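You operate a simulated robot arm through the tools that you are given. There is no shell and no other tool.

You are at the controls of a simulated two-armed robot. One attempt, no reset.

JOB
Take the peg bundle and put it on the high shelf of the store rack. Fetch the striped slat from the top of the slat bench and set it on the top of the low pallet. Put the thin spacer on the top of the track plate. Open the door bench drawer, put the wax tin on the top of the green table away in the inside of the door bench drawer, then shut the drawer. Take the thick slat from the top of the green table and leave it on the top of the low pallet. Pull the dark drawer open. The order is free. Set down upright: thin spacer.

Only the result counts: the job must be done as asked and must still hold three seconds after the hand-in. Knocking over, shifting, dropping, spilling or breaking anything else fails it.

ROBOT AND FRAMES
Two 7-joint arms with two-finger parallel grippers on one trunk, on a base that moves. Base frame: it is fixed to the floor where the robot stands at the start and does not move with it; the origin is under the middle of the robot, x ahead of it, y to its left, z up; the surface under the hand at the start is at about z = 700. Lengths are in mm, angles in degrees, forces in N, time in s.
The left shoulder is at the start at [50, 158, 1008], the right one opposite. With the tool pointing down near the work surface each hand reaches from about 220 to 660 mm from the robot's upright axis, wherever it stands, measured 20 degrees to its own side. Places, roughly: dark drawer [6300, 6400, 700]; door bench drawer [11000, 4800, 800]; high shelf of the store rack (133x20 cm) [-1260, 300, 1040]; inside of the door bench drawer [11000, 4800, 700]; peg bundle (4x3x3 cm) [500, 0, 700]; striped slat (22x4x2 cm) [1500, -200, 700]; thick slat [7500, 2500, 750]; thin spacer (9x2x3 cm) [5200, 200, 700]; top of the low pallet [4000, 600, 300]; top of the track plate [5200, 700, 700]; wax tin [7250, 2500, 750]. Payload 3.91 kg a hand.
Tool frame (each hand has its own): the origin (TCP) lies between the finger pads and is the grasp point; the fingertips stand 30 mm ahead of it; z points along the fingers, y is the line along which they close. The gripper opens to 110 mm. The fingers are 20 mm wide and 10 mm thick; the gripper's body (48 by 112 mm) begins 55 mm behind the TCP.
Orientation is that of the tool frame in the base frame, as a unit quaternion [w, x, y, z]. With the fingers straight down and closing along the base's y, the tool's x points along the base's -x, its y along +y and its z along -z.

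CONTROLS
- The arms move only by the tool play_rows. It takes "left_motion", "right_motion" or both (then of equal length, played together; a hand with none holds still); each is one flat list of numbers, 6 for each row, row after row: the shift along the base's x, y, z in mm, then the turn, a rotation vector about the base's x, y, z in degrees. In form: [tx, ty, tz, wx, wy, wz, tx, ty, tz, wx, wy, wz, ...]. A call has 1 to 20 rows; each row is the pose to reach, as a shift and turn from the pose commanded when the call began. "left_fingers" and "right_fingers" are, for a hand that has rows, the finger opening in mm, from 0 to 110, set as the call begins (left out, the last holds). Each row takes 0.2 s and may step no farther than 50 mm and 8.6 degrees from the row before; otherwise, or with a gripper value out of range, the whole call is refused. Where a pose cannot be reached the arm comes as near as it can. A force on the tool above 40 N (or 10 N above the force at the start of the call, whichever is more), or a blocked arm, ends the call early, and 0.2 s more pass. The fingers move at their own pace (about 153 mm/s each) and stop on an object; they squeeze with about 30 N. The grip force told is the motor's: it shows also when the fingers shut on nothing. Time passes only in rows, and 0.2 s behind the last, so rows that repeat a pose let the fingers close. The reply holds the time, the measured pose of the TCP, the force on the tool along the base axes, the opening and the grip force, in the units named above and with some noise, with the torque about the TCP (base axes, N m) and any sound that the robot's microphone picked up, and new pictures: "views" is both (left out), scene, wrist or none (wrist: the cameras of the hands that moved).
- Cameras (640 x 400 px; columns grow to the right, rows downward): "scene" is now at [127.2, 11.2, 1145.1]; the picture's right is [0.13, -0.99, 0.00], its down [-0.55, -0.07, -0.83] and it looks along [0.83, 0.11, -0.55] (base axes); focal length 254 px, centre (320, 200). "left" rides on the left gripper at [72, -17, -103] in its tool frame; the picture's right is [0.23, 0.97, 0.00], its down [-0.76, 0.18, -0.62] and it looks along [-0.61, 0.14, 0.78] (tool axes); focal length 222 px, centre (320, 200). "right" rides on the right gripper at [72, 17, -103] in its tool frame; the picture's right is [-0.23, 0.97, 0.00], its down [-0.76, -0.18, -0.62] and it looks along [-0.61, -0.14, 0.78] (tool axes); focal length 222 px, centre (320, 200). There is no depth. A picture from a camera that has moved, and an enlarged one, comes with that camera's place and axes in the base frame and with its lens.
- move_column(by): slides the trunk up (or, below 0, down) by that many mm; the arms and the scene camera ride with it, the base frame stays. It gives what a move gives, with no picture.
- base_move(legs): drives the robot by 1 to 6 legs, each [ahead, turn to the left] in mm and degrees, along the robot's own axes; the way and the turn of a leg run together, so that a leg with both is an arc; at most 1500 mm and 180 degrees a leg. The arms and the cameras ride along, it lands a little off, and it stops where it bumps. It gives what a move gives, and a new picture of the scene camera.
- aim_head(pan, tilt): turns the head with the scene camera to pan (to the left, within 80 degrees either way) and tilt (down, from -29 to 69), counted from straight ahead of the robot. It gives what a move gives, and a new picture of the scene camera.
- enlarge(camera, box): a new picture of the part [left, top, right, bottom] of that camera's present view, enlarged. No time passes.
- finish_job(): hands the job in; it is judged then, once.

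Nothing tells you exact positions but the pictures and the camera data. Unless the task says otherwise, let go and move clear before handing in.

The tools are called after ">>>" as name(argument=value, ...) on one line, values as JSON. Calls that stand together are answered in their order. play_rows: Moves the arms, as the interface text tells. Its arguments: {"type":"object","properties":{"left_motion":{"type":"array","items":{"type":"number"}},"left_fingers":{"type":"number"},"right_motion":{"type":"array","items":{"type":"number"}},"right_fingers":{"type":"number"},"views":{"type":"string","enum":["both","scene","wrist","none"]}},"required":[]} The other tools are called the same way: move_column (by) moves the trunk up or down; base_move (legs) drives the base; aim_head (pan, tilt) turns the head that bears the scene camera; enlarge (camera, box) takes an enlarged picture of a part of a camera's view; finish_job () hands the job in.

At the start:

```text
clock: 0.0
left_eef_pos: [475.3, 292.0, 1006.2]
left_ee_rot: [0.0, -0.001, 1.0, 0.001]
left_ft_force: [-0.8, -0.5, 0.6]
left_moment: [0.0, 0.0, 0.03]
left_grip_width: 110.0
left_gripper_force: 0.1
right_eef_pos: [515.8, -145.7, 941.8]
right_ee_rot: [0.0, 0.0, 1.0, 0.0]
right_ft_force: [0.0, -0.1, 0.1]
right_moment: [0.02, -0.03, 0.01]
right_grip_width: 109.8
right_gripper_force: 0.3
trunk travel left (down, up): [-250.0, 232.0]
robot x, y, heading: [0.4, 0.3, -0.1]
head pan, tilt (commanded): [7.6, 33.5]
```

scene: 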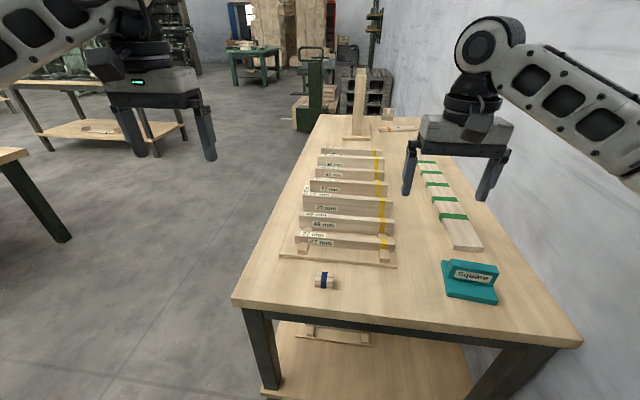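
right: 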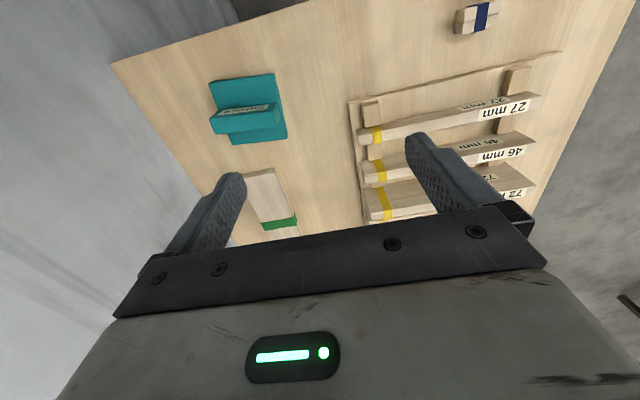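
left: 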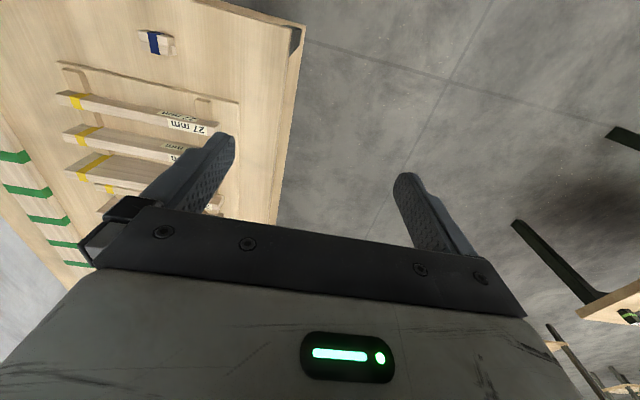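

I see a bench ahead with the small peg bundle (blue band) near its front edge at about [474, 47, 715], a rack of labelled slats behind it and more items farther on. I'll take enlarged pictures before moving anything.

>>> enlarge(camera="scene", box=[270, 220, 430, 320])

>>> enlarge(camera="scene", box=[280, 60, 440, 160])

>>> enlarge(camera="right", box=[340, 0, 560, 130])

>>> enlarge(camera="scene", box=[180, 0, 400, 137])

```text
4.00 times, centred on (350, 270) of scene
camera zoom: at [127.2, 11.2, 1145.1], right [0.13, -0.99, 0.0], down [-0.55, -0.07, -0.83], along [0.83, 0.11, -0.55], focal length 1015 px, centre (200, -80)
```

zoom: 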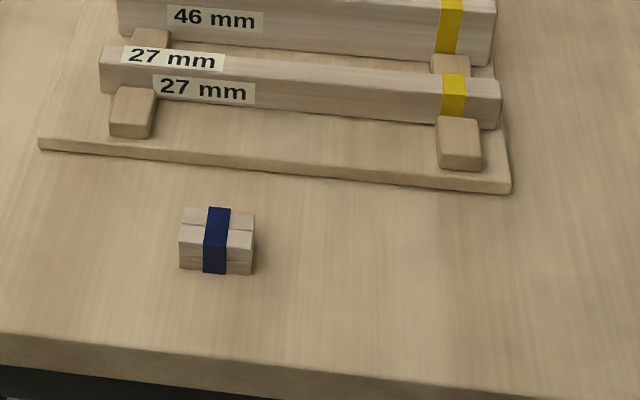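

```text
4.00 times, centred on (360, 110) of scene
camera zoom: at [127.2, 11.2, 1145.1], right [0.13, -0.99, 0.0], down [-0.55, -0.07, -0.83], along [0.83, 0.11, -0.55], focal length 1015 px, centre (160, 560)
```

zoom: 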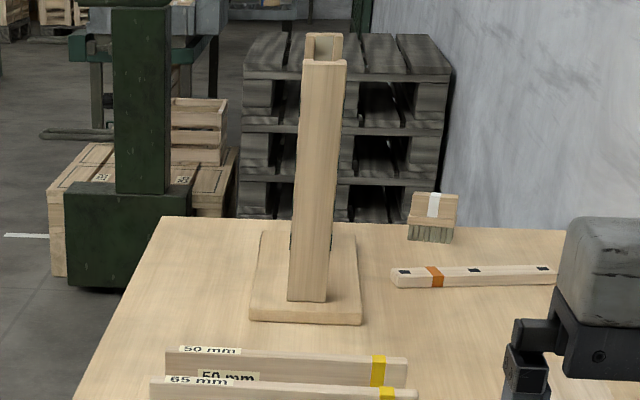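

```text
2.91 times, centred on (450, 65) of right
camera zoom: at [444.3, -128.8, 1046.5], right [0.23, 0.97, 0.0], down [0.76, -0.18, 0.62], along [0.61, -0.14, -0.78], focal length 646 px, centre (-58, 593)
```

zoom: 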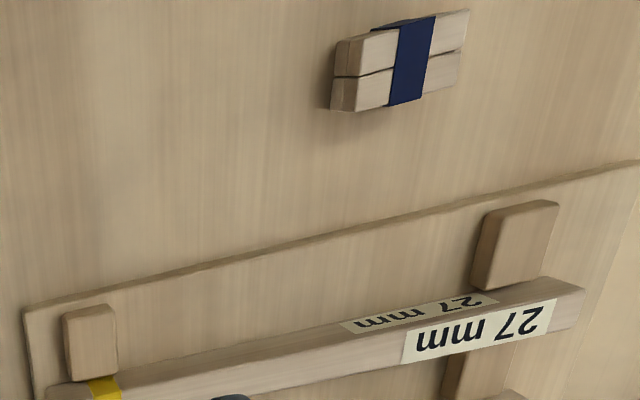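

```text
2.91 times, centred on (290, 68) of scene
camera zoom: at [127.2, 11.2, 1145.1], right [0.13, -0.99, 0.0], down [-0.55, -0.07, -0.83], along [0.83, 0.11, -0.55], focal length 738 px, centre (407, 582)
```

zoom: 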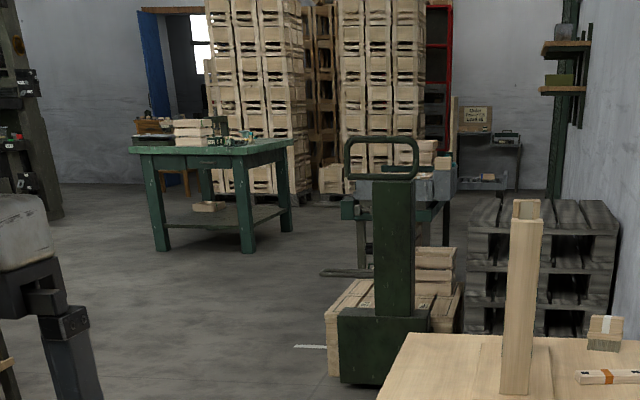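

I need a closer look at the peg bundle to get its exact shape and orientation, and a look at the striped slat near the bench's far end.

>>> enlarge(camera="scene", box=[305, 262, 345, 297])

>>> enlarge(camera="right", box=[440, 0, 510, 44])

>>> enlarge(camera="left", box=[120, 20, 200, 70])

```text
11.43 times, centred on (325, 280) of scene
camera zoom: at [127.2, 11.2, 1145.1], right [0.13, -0.99, 0.0], down [-0.55, -0.07, -0.83], along [0.83, 0.11, -0.55], focal length 2899 px, centre (263, -709)
```

zoom: 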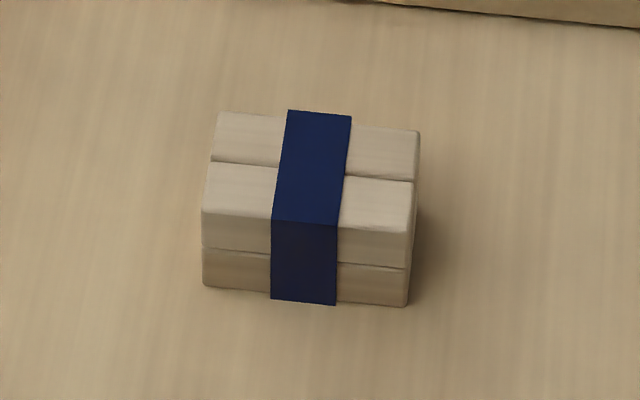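

```text
9.09 times, centred on (475, 22) of right
camera zoom: at [444.3, -128.8, 1046.5], right [0.23, 0.97, 0.0], down [0.76, -0.18, 0.62], along [0.61, -0.14, -0.78], focal length 2019 px, centre (-1089, 1818)
```

zoom: 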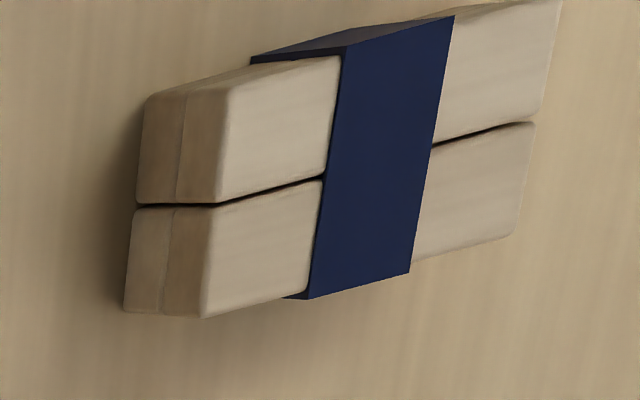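

```text
8.00 times, centred on (160, 45) of left
camera zoom: at [402.5, 276.9, 1110.2], right [-0.23, 0.97, 0.0], down [0.76, 0.18, 0.62], along [0.61, 0.14, -0.78], focal length 1777 px, centre (1600, 1440)
```

zoom: 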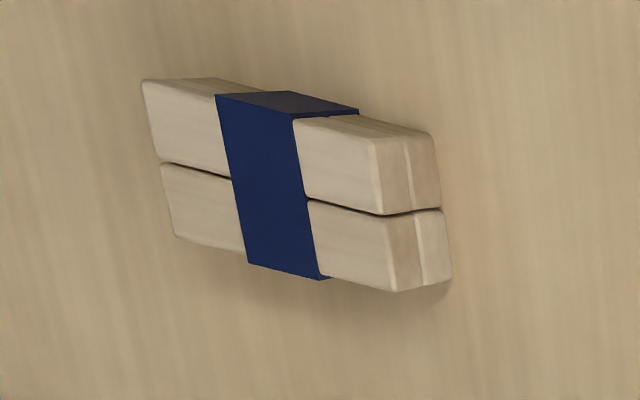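

The bundle is four pegs in a 2x2 block, about 37 mm along y and 22–25 mm in x, centred near [480, 49] with its top near z=724. I'll bring the left hand over it, closing along y, and check in the wrist view before going down.

>>> play_rows(left_motion=[1, -49, -10, 0, 0, 0, 2, -98, -30, 0, 0, 0, 3, -146, -60, 0, 0, 0, 4, -194, -90, 0, 0, 0, 5, -243, -110, 0, 0, 0, 5, -243, -150, 0, 0, 0, 5, -243, -190, 0, 0, 0, 5, -243, -215, 0, 0, 0], left_fingers=75, views="both")

```text
refused: row 2 steps farther than a row can; nothing moved
```

That call was refused for oversized steps, so I'll shorten them and repeat the same approach.

>>> play_rows(left_motion=[1, -45, -15, 0, 0, 0, 2, -88, -35, 0, 0, 0, 3, -130, -58, 0, 0, 0, 4, -172, -80, 0, 0, 0, 5, -210, -105, 0, 0, 0, 5, -243, -135, 0, 0, 0, 5, -243, -180, 0, 0, 0, 5, -243, -215, 0, 0, 0], left_fingers=75, views="both")

```text
clock: 1.8
left_eef_pos: [481.8, 50.7, 790.5]
left_ee_rot: [0.0, 0.0, 1.0, 0.001]
left_ft_force: [-0.1, 0.5, -0.1]
left_moment: [-0.01, -0.01, -0.01]
left_grip_width: 75.0
left_gripper_force: 0.1
right_eef_pos: [515.8, -145.1, 943.0]
right_ee_rot: [0.0, 0.0, 1.0, 0.0]
right_ft_force: [0.3, 0.5, -0.5]
right_moment: [-0.01, 0.0, -0.04]
right_grip_width: 109.9
right_gripper_force: 0.0
trunk travel left (down, up): [-250.0, 232.0]
robot x, y, heading: [2.3, 6.6, -0.1]
head pan, tilt (commanded): [7.6, 33.5]
camera scene: at [127.3, 11.3, 1145.2], right [0.13, -0.99, 0.0], down [-0.55, -0.07, -0.83], along [0.83, 0.11, -0.55], focal length 254 px, centre (320, 200)
camera left: at [408.6, 35.3, 895.0], right [-0.23, 0.97, 0.0], down [0.76, 0.18, 0.62], along [0.61, 0.14, -0.78], focal length 222 px, centre (320, 200)
```

scene: 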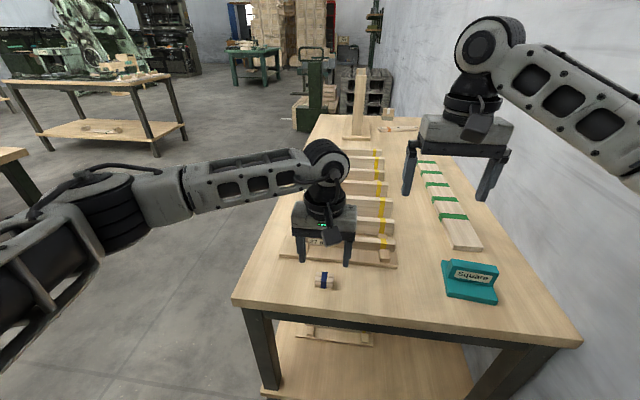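
left: 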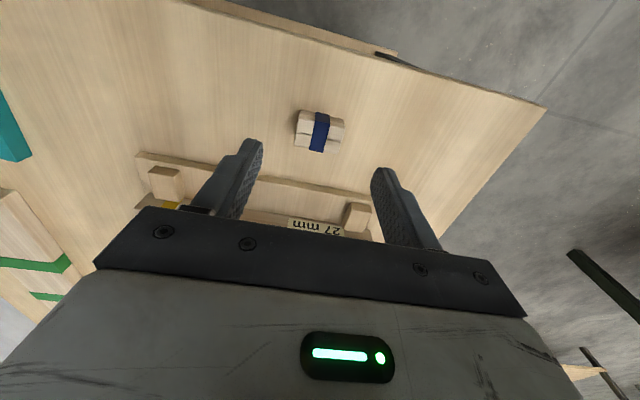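

>>> enlarge(camera="left", box=[270, 90, 370, 170])

>>> enlarge(camera="scene", box=[280, 180, 380, 300])

```text
5.00 times, centred on (320, 130) of left
camera zoom: at [408.6, 35.3, 895.0], right [-0.23, 0.97, 0.0], down [0.76, 0.18, 0.62], along [0.61, 0.14, -0.78], focal length 1111 px, centre (320, 550)
```

zoom: 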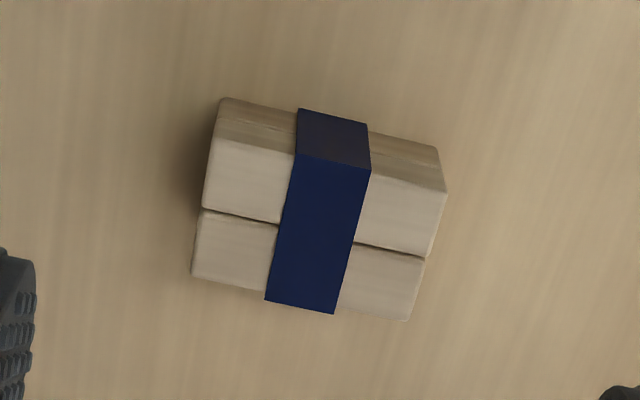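

```text
3.33 times, centred on (330, 240) of scene
camera zoom: at [127.3, 11.3, 1145.2], right [0.13, -0.99, 0.0], down [-0.55, -0.07, -0.83], along [0.83, 0.11, -0.55], focal length 846 px, centre (287, 67)
```

zoom: 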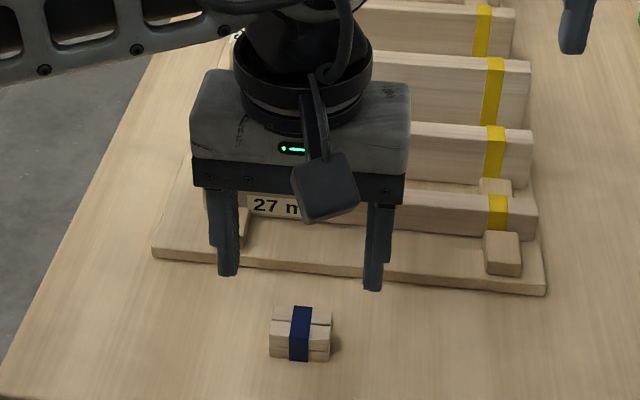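

The bundle's top centre works out to about [479, 50], right under the left hand. I'll go straight down to TCP z≈733 and close.

>>> play_rows(left_motion=[-2, -0.5, -30, 0, 0, 0, -2, -0.5, -50, 0, 0, 0, -2, -0.5, -57, 0, 0, 0], left_fingers=75, views="none")

>>> play_rows(left_motion=[0, 0, 0, 0, 0, 0, 0, 0, 0, 0, 0, 0, 0, 0, 0, 0, 0, 0], left_fingers=10, views="wrist")

```text
clock: 2.6
left_eef_pos: [479.7, 50.0, 733.2]
left_ee_rot: [-0.001, 0.0, 1.0, 0.0]
left_ft_force: [0.6, -0.2, -0.4]
left_moment: [-0.03, 0.0, 0.0]
left_grip_width: 74.9
left_gripper_force: 0.1
right_eef_pos: [515.1, -144.2, 942.3]
right_ee_rot: [0.0, -0.001, 1.0, 0.0]
right_ft_force: [0.0, 0.2, -0.2]
right_moment: [0.0, 0.01, 0.0]
right_grip_width: 110.2
right_gripper_force: 0.0
trunk travel left (down, up): [-250.0, 232.0]
robot x, y, heading: [1.2, -2.4, 0.0]
head pan, tilt (commanded): [7.6, 33.5]
```

```text
clock: 3.4
left_eef_pos: [478.6, 49.5, 733.5]
left_ee_rot: [0.001, -0.001, 1.0, 0.0]
left_ft_force: [-0.8, -0.1, 0.0]
left_moment: [0.0, 0.01, -0.02]
left_grip_width: 36.4
left_gripper_force: 30.3
right_eef_pos: [514.9, -144.7, 942.0]
right_ee_rot: [0.0, 0.0, 1.0, 0.0]
right_ft_force: [-0.3, 1.1, -0.5]
right_moment: [0.01, 0.0, -0.02]
right_grip_width: 110.1
right_gripper_force: 0.2
trunk travel left (down, up): [-250.0, 232.0]
robot x, y, heading: [0.2, 1.2, 0.0]
head pan, tilt (commanded): [7.6, 33.5]
camera left: at [405.6, 33.6, 837.2], right [-0.23, 0.97, 0.0], down [0.76, 0.18, 0.62], along [0.61, 0.14, -0.78], focal length 222 px, centre (320, 200)
```

left: 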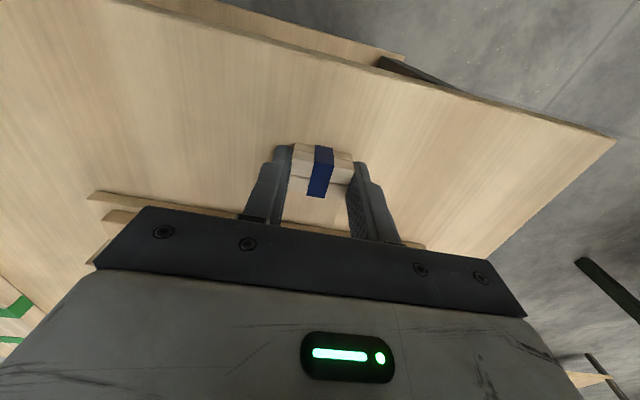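

The bundle is gripped at 36.4 mm. I'll lift it clear and move the hand back to the left side.

>>> play_rows(left_motion=[0, 0, 15, 0, 0, 0, 0, 0, 50, 0, 0, 0, 0, 0, 95, 0, 0, 0, 0, 25, 135, 0, 0, 0, 0, 60, 170, 0, 0, 0, 0, 95, 205, 0, 0, 0, -15, 130, 235, 0, 0, 0, -40, 160, 262, 0, 0, 0, -75, 190, 270, 0, 0, 0], views="both")

>>> aim_head(pan=80, tilt=25)

>>> aim_head(pan=-80, tilt=25)

```text
clock: 5.4
left_eef_pos: [402.9, 238.9, 1004.2]
left_ee_rot: [0.0, 0.0, 1.0, 0.0]
left_ft_force: [0.1, 0.3, -0.2]
left_moment: [0.01, -0.02, 0.04]
left_grip_width: 36.1
left_gripper_force: 30.0
right_eef_pos: [514.8, -145.1, 943.5]
right_ee_rot: [0.0, -0.001, 1.0, 0.0]
right_ft_force: [0.7, 0.8, -0.5]
right_moment: [0.0, 0.03, 0.02]
right_grip_width: 110.0
right_gripper_force: 0.1
trunk travel left (down, up): [-250.0, 232.0]
robot x, y, heading: [-2.6, -2.9, -0.2]
head pan, tilt (commanded): [7.6, 33.5]
camera scene: at [127.0, 11.4, 1145.2], right [0.13, -0.99, 0.0], down [-0.55, -0.07, -0.83], along [0.83, 0.11, -0.55], focal length 254 px, centre (320, 200)
camera left: at [330.1, 223.7, 1108.4], right [-0.23, 0.97, 0.0], down [0.76, 0.18, 0.62], along [0.61, 0.14, -0.78], focal length 222 px, centre (320, 200)
```

scene: 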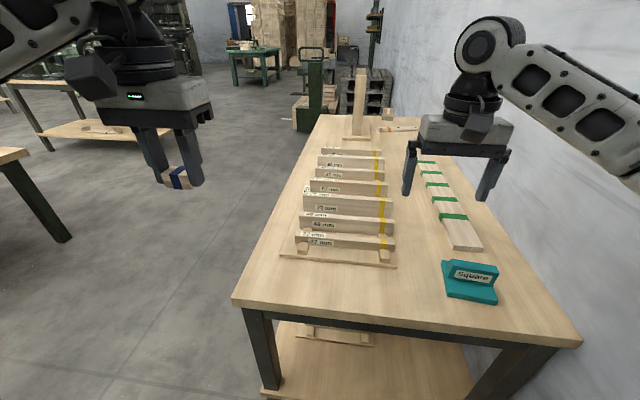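
left: 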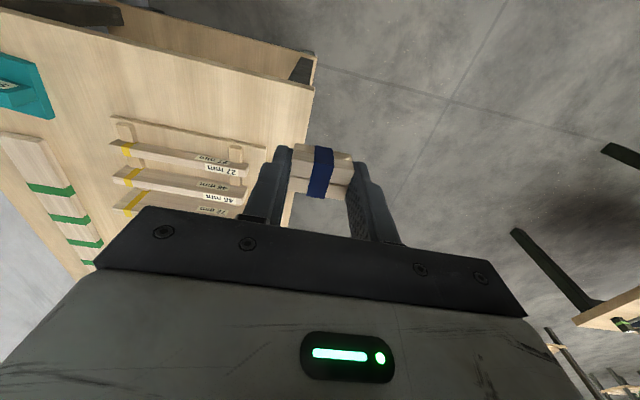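

```text
clock: 6.8
left_eef_pos: [405.1, 238.7, 1002.6]
left_ee_rot: [0.001, -0.001, 1.0, 0.001]
left_ft_force: [-0.3, -0.3, -0.8]
left_moment: [-0.01, -0.01, 0.04]
left_grip_width: 36.2
left_gripper_force: 30.1
right_eef_pos: [516.2, -145.7, 942.1]
right_ee_rot: [0.0, 0.0, 1.0, 0.0]
right_ft_force: [0.3, -0.5, -0.1]
right_moment: [-0.02, 0.0, -0.02]
right_grip_width: 110.2
right_gripper_force: 0.0
trunk travel left (down, up): [-250.0, 232.0]
robot x, y, heading: [0.1, 0.3, 0.1]
head pan, tilt (commanded): [80.0, 25.0]
camera scene: at [55.2, 90.1, 1158.5], right [0.98, -0.17, 0.0], down [-0.07, -0.42, -0.91], along [0.16, 0.89, -0.42], focal length 254 px, centre (320, 200)
```

scene: 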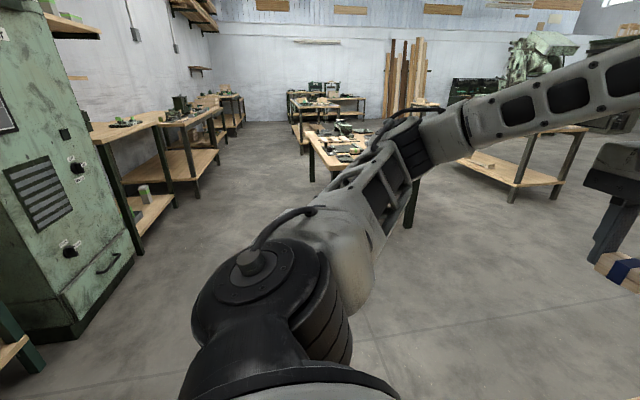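

```text
clock: 9.3
left_eef_pos: [404.5, 239.2, 1003.3]
left_ee_rot: [0.0, -0.001, 1.0, 0.0]
left_ft_force: [-0.6, 0.3, -0.8]
left_moment: [0.0, -0.01, 0.0]
left_grip_width: 36.3
left_gripper_force: 30.1
right_eef_pos: [515.2, -144.7, 942.5]
right_ee_rot: [-0.001, 0.0, 1.0, 0.0]
right_ft_force: [-0.3, -0.3, 0.6]
right_moment: [0.02, 0.01, 0.0]
right_grip_width: 110.0
right_gripper_force: 0.1
trunk travel left (down, up): [-250.0, 232.0]
robot x, y, heading: [2.2, 3.3, -0.1]
head pan, tilt (commanded): [-80.0, 25.0]
camera scene: at [55.2, -91.3, 1158.5], right [-0.98, -0.17, 0.0], down [-0.07, 0.42, -0.91], along [0.16, -0.89, -0.42], focal length 254 px, centre (320, 200)
```

scene: 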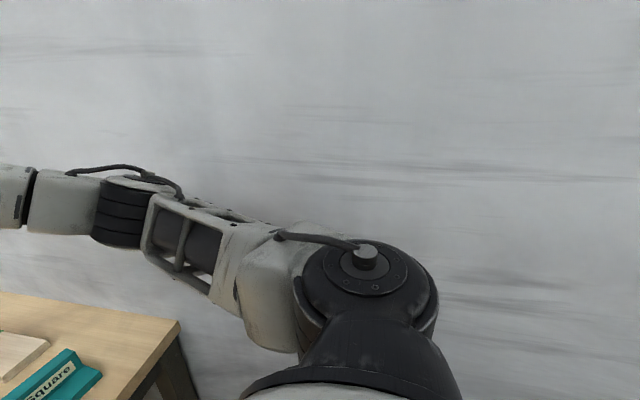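

The store rack is behind me, with free floor around the robot. I'll turn 180 degrees in place to face it.

>>> aim_head(pan=0, tilt=10)

>>> base_move(legs=[[0, 180]])

```text
clock: 10.8
left_eef_pos: [404.4, 238.7, 1003.5]
left_ee_rot: [0.0, -0.001, 1.0, 0.0]
left_ft_force: [0.1, 0.6, -0.3]
left_moment: [-0.03, -0.01, -0.02]
left_grip_width: 36.4
left_gripper_force: 30.1
right_eef_pos: [516.2, -145.4, 942.3]
right_ee_rot: [0.0, 0.0, 1.0, 0.0]
right_ft_force: [0.4, -0.2, 0.0]
right_moment: [-0.02, 0.01, 0.0]
right_grip_width: 109.9
right_gripper_force: 0.1
trunk travel left (down, up): [-250.0, 232.0]
robot x, y, heading: [0.9, -2.0, 0.1]
head pan, tilt (commanded): [0.0, 10.0]
camera scene: at [132.1, -0.7, 1182.9], right [0.0, -1.0, 0.0], down [-0.17, 0.0, -0.98], along [0.98, 0.0, -0.17], focal length 254 px, centre (320, 200)
```

scene: 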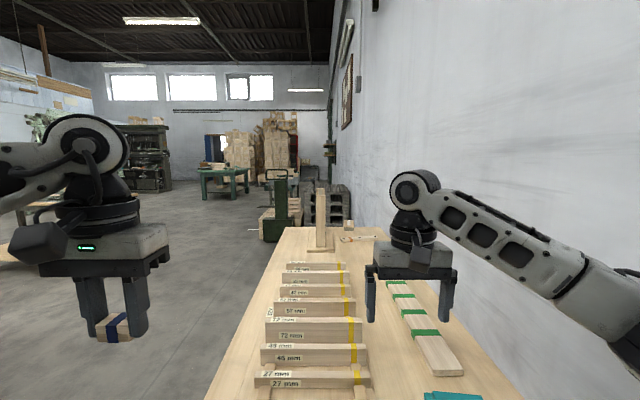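

```text
clock: 17.5
left_eef_pos: [-449.8, -123.0, 1001.5]
left_ee_rot: [0.004, 0.991, -0.133, 0.003]
left_ft_force: [-0.4, 0.0, -0.4]
left_moment: [-0.01, -0.01, -0.02]
left_grip_width: 36.4
left_gripper_force: 30.5
right_eef_pos: [-463.6, 268.8, 941.9]
right_ee_rot: [0.001, 0.992, -0.124, -0.001]
right_ft_force: [-0.3, -1.0, 0.0]
right_moment: [0.03, -0.01, 0.01]
right_grip_width: 110.0
right_gripper_force: 0.1
trunk travel left (down, up): [-250.0, 232.0]
robot x, y, heading: [-0.8, 0.6, 165.6]
head pan, tilt (commanded): [0.0, 10.0]
stopped in leg 1: the robot was blocked; the commanded pose is now the measured one
camera scene: at [-130.5, 35.1, 1182.8], right [0.25, 0.97, 0.0], down [0.17, -0.05, -0.98], along [-0.95, 0.25, -0.17], focal length 254 px, centre (320, 200)
```

scene: 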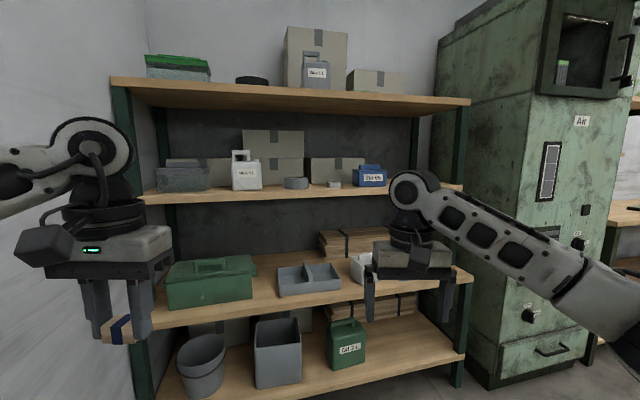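

The turn stopped at 165.6°, probably because the left arm touched the wall. The rack's third level, with the white jug and blue box, is the high shelf at about z=1040, so I'll zoom in to find a free spot on it.

>>> enlarge(camera="scene", box=[130, 100, 480, 240])

>>> enlarge(camera="scene", box=[270, 130, 480, 220])

>>> enlarge(camera="scene", box=[0, 80, 200, 280])

```text
1.83 times, centred on (305, 170) of scene
camera zoom: at [-130.5, 35.1, 1182.8], right [0.25, 0.97, 0.0], down [0.17, -0.05, -0.98], along [-0.95, 0.25, -0.17], focal length 464 px, centre (347, 255)
```

zoom: 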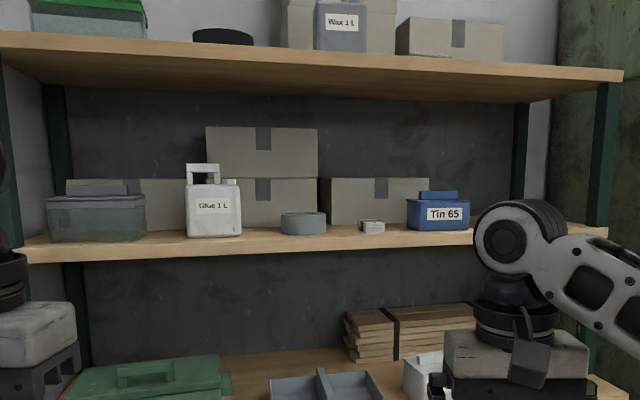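

```text
3.05 times, centred on (375, 175) of scene
camera zoom: at [-130.5, 35.1, 1182.8], right [0.25, 0.97, 0.0], down [0.17, -0.05, -0.98], along [-0.95, 0.25, -0.17], focal length 773 px, centre (152, 276)
```

zoom: 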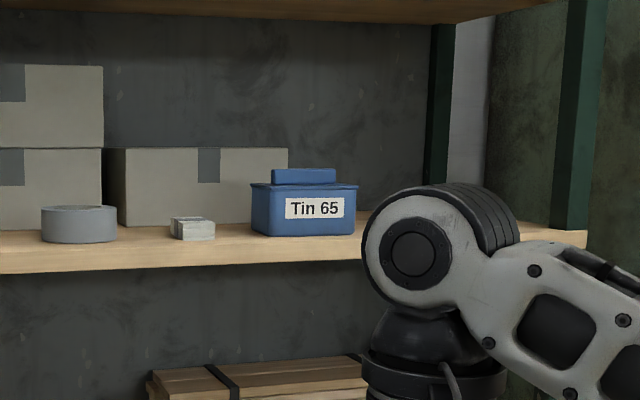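

```text
2.00 times, centred on (100, 180) of scene
camera zoom: at [-130.5, 35.1, 1182.8], right [0.25, 0.97, 0.0], down [0.17, -0.05, -0.98], along [-0.95, 0.25, -0.17], focal length 507 px, centre (760, 240)
```

zoom: 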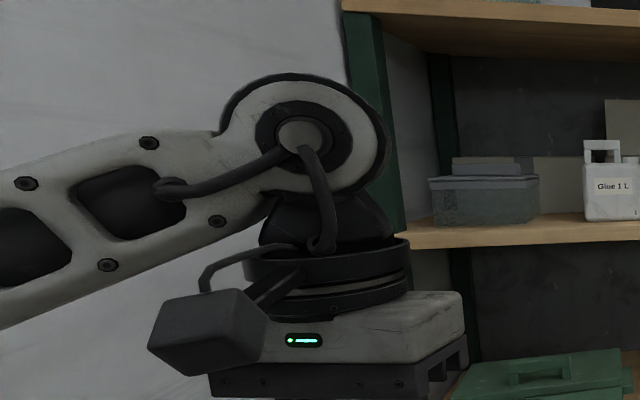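

The clear spot on the high shelf is its right end, between "Tin 65" and the right post, around y=800. I'll turn to heading 90, drive 800 mm along y, then face the rack, raising the trunk on the way.

>>> base_move(legs=[[0, -75.6], [780, 0]])

>>> base_move(legs=[[0, 90]])

>>> move_column(by=200)

```text
clock: 25.1
left_eef_pos: [-233.3, 1207.4, 1002.3]
left_ee_rot: [-0.004, -0.701, 0.713, 0.0]
left_ft_force: [0.2, 0.0, -0.3]
left_moment: [0.02, 0.01, -0.02]
left_grip_width: 36.5
left_gripper_force: 30.0
right_eef_pos: [146.4, 1317.3, 942.5]
right_ee_rot: [0.001, -0.706, 0.708, 0.0]
right_ft_force: [1.0, -0.4, 0.6]
right_moment: [0.02, -0.03, 0.01]
right_grip_width: 109.8
right_gripper_force: 0.0
trunk travel left (down, up): [-250.0, 232.0]
robot x, y, heading: [-1.0, 804.0, 89.7]
head pan, tilt (commanded): [0.0, 10.0]
camera scene: at [-0.7, 935.5, 1182.9], right [1.0, -0.01, 0.0], down [0.0, -0.17, -0.98], along [0.01, 0.98, -0.17], focal length 254 px, centre (320, 200)
```

scene: 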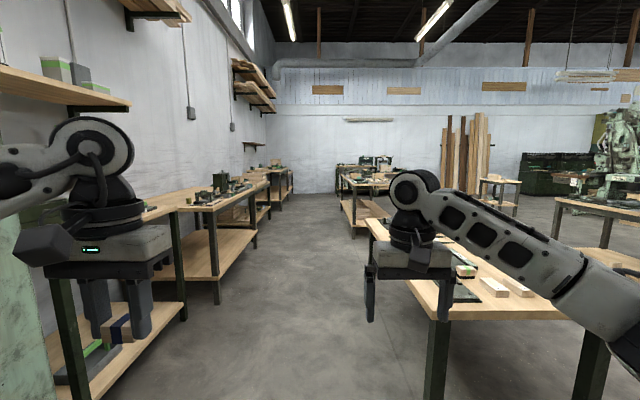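

```text
clock: 29.4
left_eef_pos: [-399.8, 560.8, 1002.3]
left_ee_rot: [0.003, 1.0, 0.002, 0.003]
left_ft_force: [-0.9, 0.3, 0.1]
left_moment: [0.0, 0.0, 0.01]
left_grip_width: 36.4
left_gripper_force: 29.8
right_eef_pos: [-518.8, 937.5, 944.5]
right_ee_rot: [0.0, 1.0, 0.012, 0.0]
right_ft_force: [-0.2, -0.8, 0.1]
right_moment: [0.03, 0.03, 0.0]
right_grip_width: 110.1
right_gripper_force: 0.0
trunk travel left (down, up): [-250.0, 232.0]
robot x, y, heading: [0.1, 806.5, -179.3]
head pan, tilt (commanded): [0.0, 10.0]
camera scene: at [-134.3, 800.0, 1182.9], right [-0.02, 1.0, 0.0], down [0.17, 0.0, -0.98], along [-0.98, -0.02, -0.17], focal length 254 px, centre (320, 200)
```

scene: 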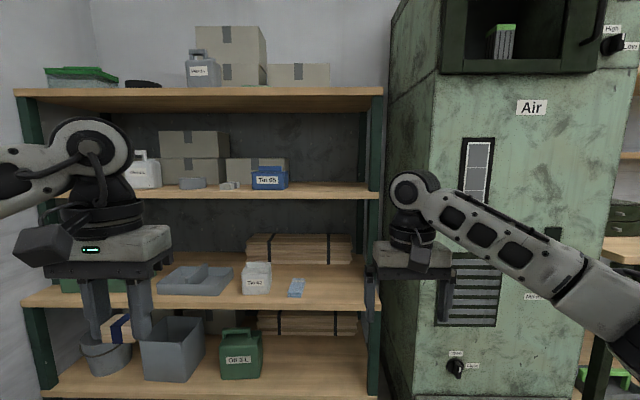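

```text
clock: 31.5
left_eef_pos: [-400.1, 560.1, 1202.3]
left_ee_rot: [0.002, 1.0, 0.003, 0.003]
left_ft_force: [1.1, 0.4, 0.2]
left_moment: [0.0, -0.02, 0.02]
left_grip_width: 36.5
left_gripper_force: 30.3
right_eef_pos: [-518.2, 937.2, 1142.6]
right_ee_rot: [0.001, 1.0, 0.01, 0.0]
right_ft_force: [0.8, 1.0, 0.6]
right_moment: [0.01, 0.04, 0.01]
right_grip_width: 109.8
right_gripper_force: 0.0
trunk travel left (down, up): [-450.0, 32.0]
robot x, y, heading: [1.0, 803.8, -179.0]
head pan, tilt (commanded): [0.0, 10.0]
```

I'm facing the rack at y≈804 with the trunk up 200 mm. I'll look down at the shelf to locate its front edge, Tin 65 and the right post.

>>> aim_head(pan=0, tilt=20)

>>> enlarge(camera="scene", box=[180, 100, 420, 250])

```text
clock: 32.2
left_eef_pos: [-400.1, 560.4, 1201.3]
left_ee_rot: [0.003, 1.0, 0.003, 0.002]
left_ft_force: [0.4, 0.0, 0.3]
left_moment: [0.0, -0.02, 0.02]
left_grip_width: 36.4
left_gripper_force: 30.2
right_eef_pos: [-519.4, 937.3, 1143.4]
right_ee_rot: [0.0, 1.0, 0.011, 0.0]
right_ft_force: [-0.1, 0.4, 0.1]
right_moment: [-0.01, 0.0, 0.02]
right_grip_width: 109.8
right_gripper_force: 0.0
trunk travel left (down, up): [-450.0, 32.0]
robot x, y, heading: [1.3, 802.0, -179.0]
head pan, tilt (commanded): [0.0, 20.0]
camera scene: at [-134.5, 800.0, 1366.7], right [-0.02, 1.0, 0.0], down [0.34, 0.01, -0.94], along [-0.94, -0.02, -0.34], focal length 254 px, centre (320, 200)
```

scene: 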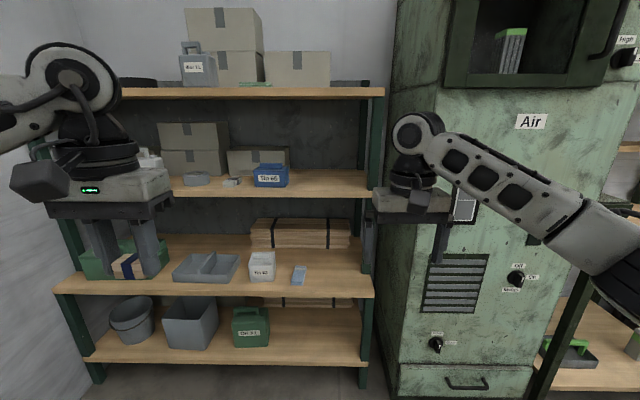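

```text
2.67 times, centred on (300, 175) of scene
camera zoom: at [-134.5, 800.0, 1366.7], right [-0.02, 1.0, 0.0], down [0.34, 0.01, -0.94], along [-0.94, -0.02, -0.34], focal length 676 px, centre (373, 267)
```

zoom: 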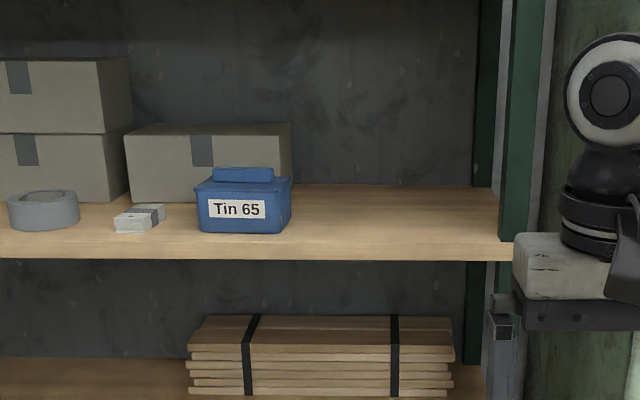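

The shelf's top front edge is at x≈-1160 and Tin 65's right side at y≈633. The post is at y≈983 and the upper shelf's underside is near z=1400. I'll move the left hand in line with y≈805 at a lower height and tuck the right hand back, then drive toward the shelf.

>>> play_rows(left_motion=[0, 41, -15, 0, 0, 0, 0, 82, -30, 0, 0, 0, 0, 123, -45, 0, 0, 0, 0, 164, -60, 0, 0, 0, 0, 205, -75, 0, 0, 0, 0, 245, -90, 0, 0, 0], right_motion=[35, 12, 0, 0, 0, 0, 70, 24, 0, 0, 0, 0, 105, 36, 0, 0, 0, 0, 140, 48, 0, 0, 0, 0, 175, 60, 0, 0, 0, 0, 209, 73, 0, 0, 0, 0], views="scene")

>>> base_move(legs=[[660, -1]])

```text
clock: 33.6
left_eef_pos: [-398.0, 805.0, 1108.1]
left_ee_rot: [0.002, 1.0, 0.004, 0.003]
left_ft_force: [0.6, -0.2, 0.1]
left_moment: [0.01, 0.04, 0.02]
left_grip_width: 36.5
left_gripper_force: 30.2
right_eef_pos: [-308.9, 1010.1, 1145.2]
right_ee_rot: [0.001, 1.0, 0.009, 0.001]
right_ft_force: [0.5, -0.7, -0.4]
right_moment: [0.0, 0.0, 0.0]
right_grip_width: 109.8
right_gripper_force: 0.0
trunk travel left (down, up): [-450.0, 32.0]
robot x, y, heading: [-2.2, 800.6, -179.0]
head pan, tilt (commanded): [0.0, 20.0]
camera scene: at [-134.0, 801.1, 1366.7], right [-0.02, 1.0, 0.0], down [0.34, 0.01, -0.94], along [-0.94, -0.02, -0.34], focal length 254 px, centre (320, 200)
```

scene: 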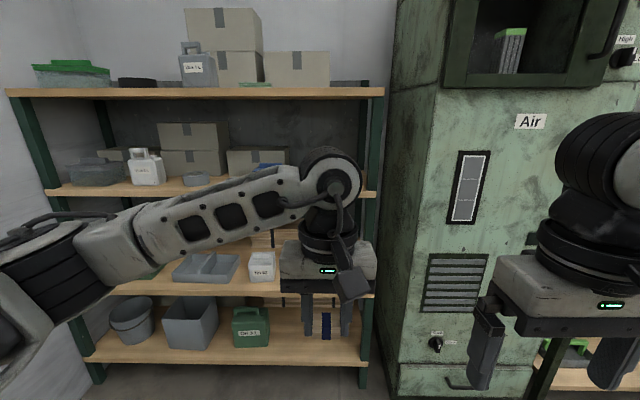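

```text
clock: 37.4
left_eef_pos: [-1047.3, 796.9, 1109.2]
left_ee_rot: [0.003, 1.0, 0.0, 0.001]
left_ft_force: [0.5, -0.5, 1.2]
left_moment: [-0.02, 0.02, 0.02]
left_grip_width: 36.5
left_gripper_force: 30.4
right_eef_pos: [-955.1, 1002.5, 1145.9]
right_ee_rot: [-0.002, 1.0, 0.009, -0.001]
right_ft_force: [0.0, -0.4, 1.2]
right_moment: [-0.01, -0.02, -0.02]
right_grip_width: 110.1
right_gripper_force: 0.1
trunk travel left (down, up): [-450.0, 32.0]
robot x, y, heading: [-650.5, 793.2, -179.4]
head pan, tilt (commanded): [0.0, 20.0]
stopped in leg 1: the robot was blocked; the commanded pose is now the measured one
camera scene: at [-782.0, 790.2, 1367.1], right [-0.01, 1.0, 0.0], down [0.34, 0.0, -0.94], along [-0.94, -0.01, -0.34], focal length 254 px, centre (320, 200)
```

scene: 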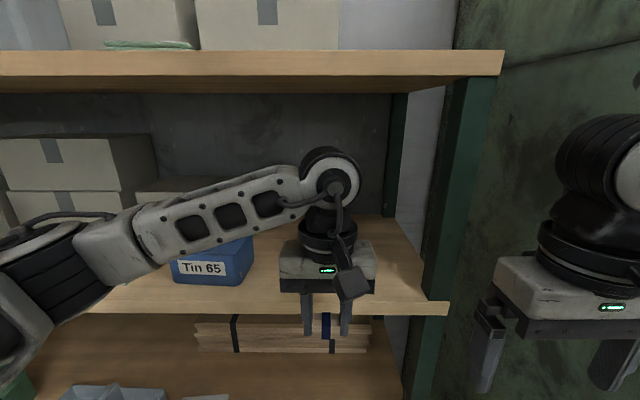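

The base stopped about 12 mm short because something was touched. I'll look right and down to see what it is before reaching in.

>>> aim_head(pan=-50, tilt=35)

>>> aim_head(pan=0, tilt=65)

```text
clock: 38.6
left_eef_pos: [-1047.5, 796.0, 1109.2]
left_ee_rot: [0.003, 1.0, 0.0, 0.002]
left_ft_force: [-0.1, 0.7, 0.5]
left_moment: [0.0, 0.04, -0.04]
left_grip_width: 36.5
left_gripper_force: 29.9
right_eef_pos: [-955.5, 1001.3, 1145.9]
right_ee_rot: [-0.001, 1.0, 0.009, -0.001]
right_ft_force: [-0.5, -0.1, -0.1]
right_moment: [-0.01, -0.02, 0.01]
right_grip_width: 109.9
right_gripper_force: 0.1
trunk travel left (down, up): [-450.0, 32.0]
robot x, y, heading: [-651.4, 794.1, -179.4]
head pan, tilt (commanded): [-50.0, 35.0]
camera scene: at [-745.8, 858.2, 1343.1], right [0.76, 0.65, 0.0], down [0.37, -0.43, -0.82], along [-0.54, 0.62, -0.57], focal length 254 px, centre (320, 200)
```

scene: 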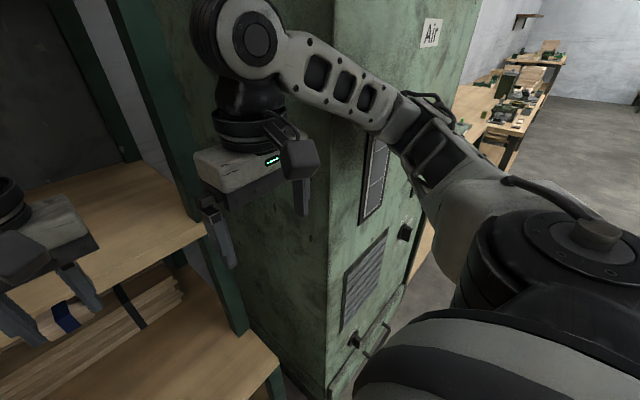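

```text
clock: 39.8
left_eef_pos: [-1047.7, 796.4, 1109.9]
left_ee_rot: [0.003, 1.0, 0.0, 0.001]
left_ft_force: [-0.5, 0.6, 0.0]
left_moment: [-0.01, -0.02, -0.02]
left_grip_width: 36.3
left_gripper_force: 30.3
right_eef_pos: [-953.9, 1001.3, 1145.0]
right_ee_rot: [0.0, 1.0, 0.008, 0.0]
right_ft_force: [0.3, 0.1, 1.0]
right_moment: [-0.03, 0.01, -0.01]
right_grip_width: 109.9
right_gripper_force: 0.1
trunk travel left (down, up): [-450.0, 32.0]
robot x, y, heading: [-651.9, 793.3, -179.5]
head pan, tilt (commanded): [0.0, 65.0]
camera scene: at [-749.2, 790.7, 1303.3], right [-0.01, 1.0, 0.0], down [0.9, 0.01, -0.43], along [-0.43, 0.0, -0.9], focal length 254 px, centre (320, 200)
```

scene: 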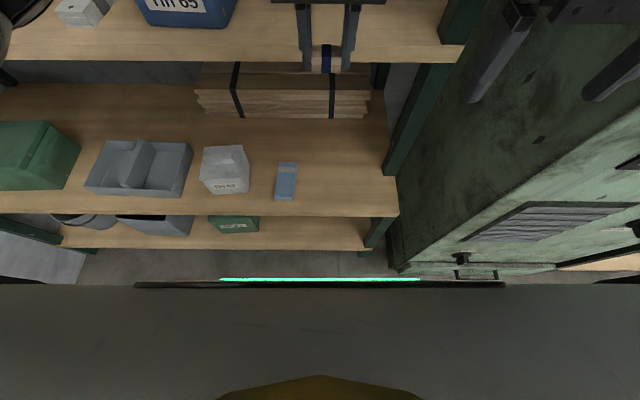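

The front of the body is probably just resting near the cabinet corner, and nothing has moved. The spot is still within reach, so I'll extend the left hand into the shelf at height and check.

>>> aim_head(pan=0, tilt=30)

>>> play_rows(left_motion=[-40, 2, 0, 0, 0, 0, -80, 4, 0, 0, 0, 0, -120, 6, 0, 0, 0, 0, -155, 8, 0, 0, 0, 0, -183, 10, 0, 0, 0, 0], views="both")

```text
clock: 40.8
left_eef_pos: [-1046.6, 795.5, 1109.3]
left_ee_rot: [0.003, 1.0, 0.0, 0.001]
left_ft_force: [0.2, -0.1, 0.8]
left_moment: [-0.03, 0.0, -0.01]
left_grip_width: 36.5
left_gripper_force: 29.8
right_eef_pos: [-955.8, 1001.2, 1144.4]
right_ee_rot: [-0.002, 1.0, 0.009, -0.001]
right_ft_force: [-0.5, 0.2, -0.3]
right_moment: [-0.04, -0.03, 0.04]
right_grip_width: 110.2
right_gripper_force: 0.0
trunk travel left (down, up): [-450.0, 32.0]
robot x, y, heading: [-653.9, 790.1, -179.2]
head pan, tilt (commanded): [0.0, 30.0]
camera scene: at [-778.8, 790.3, 1350.9], right [-0.01, 1.0, 0.0], down [0.5, 0.01, -0.87], along [-0.87, -0.01, -0.5], focal length 254 px, centre (320, 200)
```

scene: 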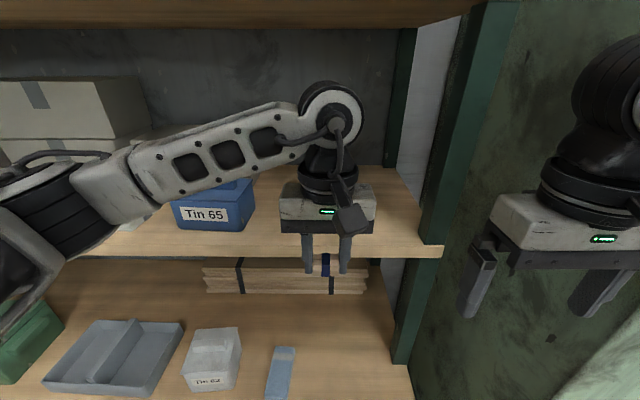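

```text
clock: 42.0
left_eef_pos: [-1225.8, 801.7, 1108.2]
left_ee_rot: [0.002, 1.0, -0.002, 0.0]
left_ft_force: [0.1, -0.4, 0.2]
left_moment: [0.01, -0.02, -0.03]
left_grip_width: 36.2
left_gripper_force: 30.0
left hand out of reach, approached as far as the arm can: row 5
right_eef_pos: [-955.3, 1002.3, 1144.7]
right_ee_rot: [-0.001, 1.0, 0.007, -0.001]
right_ft_force: [-0.1, -1.0, -0.1]
right_moment: [0.03, 0.0, -0.04]
right_grip_width: 109.8
right_gripper_force: 0.0
trunk travel left (down, up): [-450.0, 32.0]
robot x, y, heading: [-650.8, 787.0, -179.3]
head pan, tilt (commanded): [0.0, 30.0]
camera scene: at [-778.8, 790.4, 1350.9], right [-0.01, 1.0, 0.0], down [0.5, 0.01, -0.87], along [-0.87, -0.01, -0.5], focal length 254 px, centre (320, 200)
camera left: at [-1154.8, 819.9, 1212.6], right [0.22, -0.97, 0.01], down [-0.76, -0.17, 0.62], along [-0.61, -0.14, -0.78], focal length 222 px, centre (320, 200)
```

scene: 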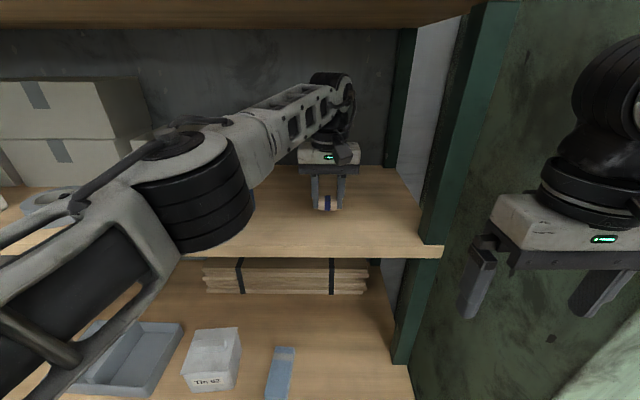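
left: 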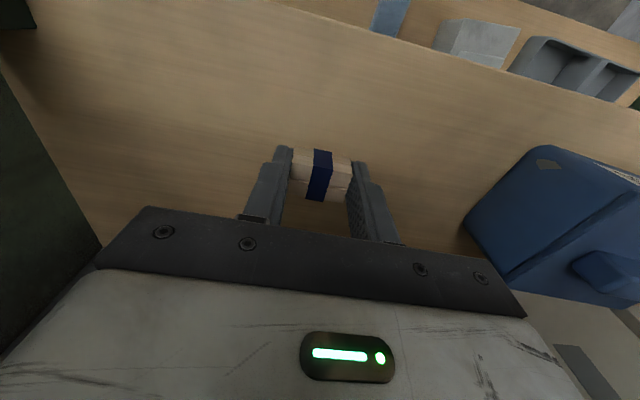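

The hand is inside the shelf at x=-1226, about 65 mm past the front edge and well clear of Tin 65. I'll lower slowly until I feel contact.

>>> play_rows(left_motion=[2, 0, -12, 0, 0, 0, 3, 0, -22, 0, 0, 0, 3, 0, -27, 0, 0, 0, 3, 0, -30, 0, 0, 0], views="wrist")

```text
clock: 43.0
left_eef_pos: [-1223.6, 802.8, 1077.9]
left_ee_rot: [0.002, 1.0, 0.0, 0.0]
left_ft_force: [-0.5, 0.8, -0.3]
left_moment: [0.02, 0.01, 0.04]
left_grip_width: 36.1
left_gripper_force: 29.4
right_eef_pos: [-954.4, 1001.2, 1145.8]
right_ee_rot: [-0.001, 1.0, 0.009, -0.001]
right_ft_force: [0.4, -0.2, -0.8]
right_moment: [0.02, 0.07, -0.01]
right_grip_width: 109.8
right_gripper_force: 0.2
trunk travel left (down, up): [-450.0, 32.0]
robot x, y, heading: [-648.0, 790.3, -179.2]
head pan, tilt (commanded): [0.0, 30.0]
camera left: at [-1152.0, 821.0, 1182.0], right [0.23, -0.97, 0.01], down [-0.76, -0.17, 0.62], along [-0.6, -0.15, -0.78], focal length 222 px, centre (320, 200)
```

left: 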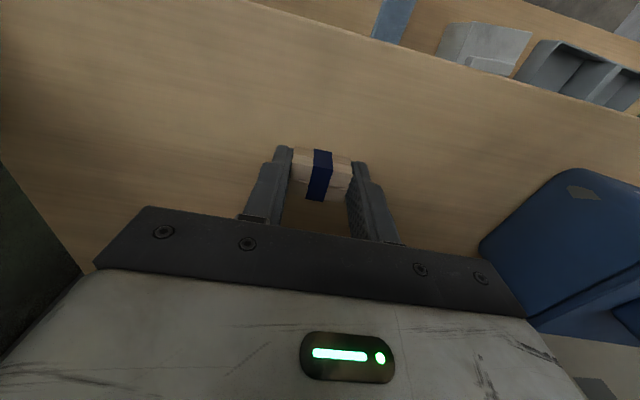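

>>> play_rows(left_motion=[0, 0, -1.5, 0, 0, 0, 0, 0, -3, 0, 0, 0, 0, 0, -4, 0, 0, 0, 0, 0, -5, 0, 0, 0], views="none")

>>> enlarge(camera="left", box=[230, 100, 410, 260])

>>> enlarge(camera="scene", box=[270, 130, 390, 260])

```text
clock: 44.0
left_eef_pos: [-1223.2, 802.5, 1074.1]
left_ee_rot: [0.004, 1.0, -0.001, 0.0]
left_ft_force: [-0.3, 0.0, 0.8]
left_moment: [-0.03, 0.01, -0.02]
left_grip_width: 36.5
left_gripper_force: 29.8
right_eef_pos: [-954.4, 1001.6, 1145.7]
right_ee_rot: [-0.001, 1.0, 0.008, -0.001]
right_ft_force: [-1.0, -0.7, -0.3]
right_moment: [0.03, -0.01, 0.0]
right_grip_width: 109.9
right_gripper_force: 0.0
trunk travel left (down, up): [-450.0, 32.0]
robot x, y, heading: [-653.1, 794.1, -179.6]
head pan, tilt (commanded): [0.0, 30.0]
```

```text
2.50 times, centred on (320, 180) of left
camera zoom: at [-1152.3, 821.3, 1178.1], right [0.23, -0.97, 0.01], down [-0.76, -0.17, 0.62], along [-0.61, -0.14, -0.78], focal length 555 px, centre (320, 250)
```

zoom: 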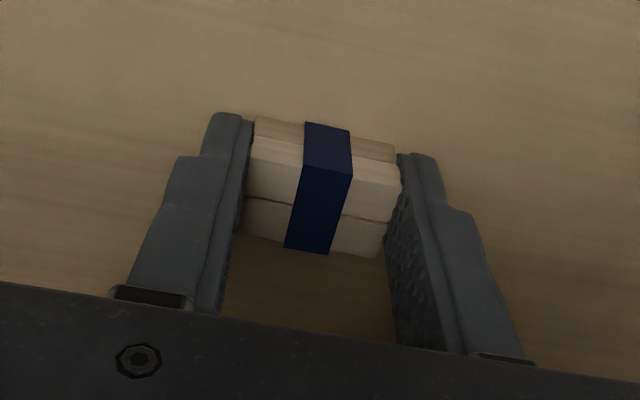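

```text
3.08 times, centred on (330, 195) of scene
camera zoom: at [-778.7, 790.6, 1351.0], right [-0.01, 1.0, 0.0], down [0.5, 0.01, -0.87], along [-0.87, -0.01, -0.5], focal length 780 px, centre (289, 215)
```

zoom: 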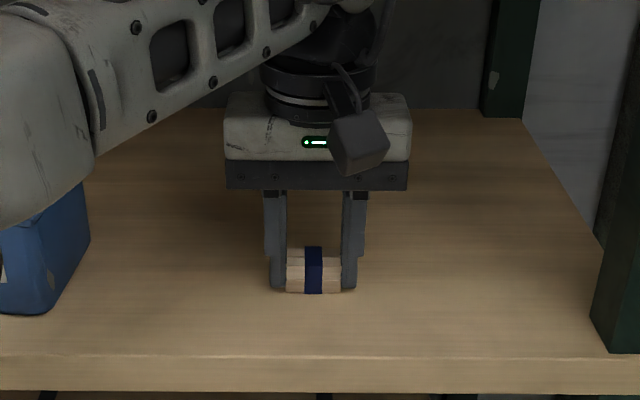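

>>> play_rows(left_motion=[0, 0, -1, 0, 0, 0, 0, 0, -2, 0, 0, 0, 0, 0, -3, 0, 0, 0], views="none")

```text
clock: 44.8
left_eef_pos: [-1223.5, 803.9, 1072.5]
left_ee_rot: [0.002, 1.0, 0.0, 0.001]
left_ft_force: [-2.6, -0.7, 6.8]
left_moment: [0.04, 0.07, 0.01]
left_grip_width: 36.3
left_gripper_force: 30.3
right_eef_pos: [-954.5, 1000.8, 1144.4]
right_ee_rot: [-0.001, 1.0, 0.008, -0.001]
right_ft_force: [-0.2, 0.4, 0.3]
right_moment: [-0.05, -0.02, -0.02]
right_grip_width: 110.2
right_gripper_force: 0.0
trunk travel left (down, up): [-450.0, 32.0]
robot x, y, heading: [-652.6, 794.6, -179.3]
head pan, tilt (commanded): [0.0, 30.0]
```

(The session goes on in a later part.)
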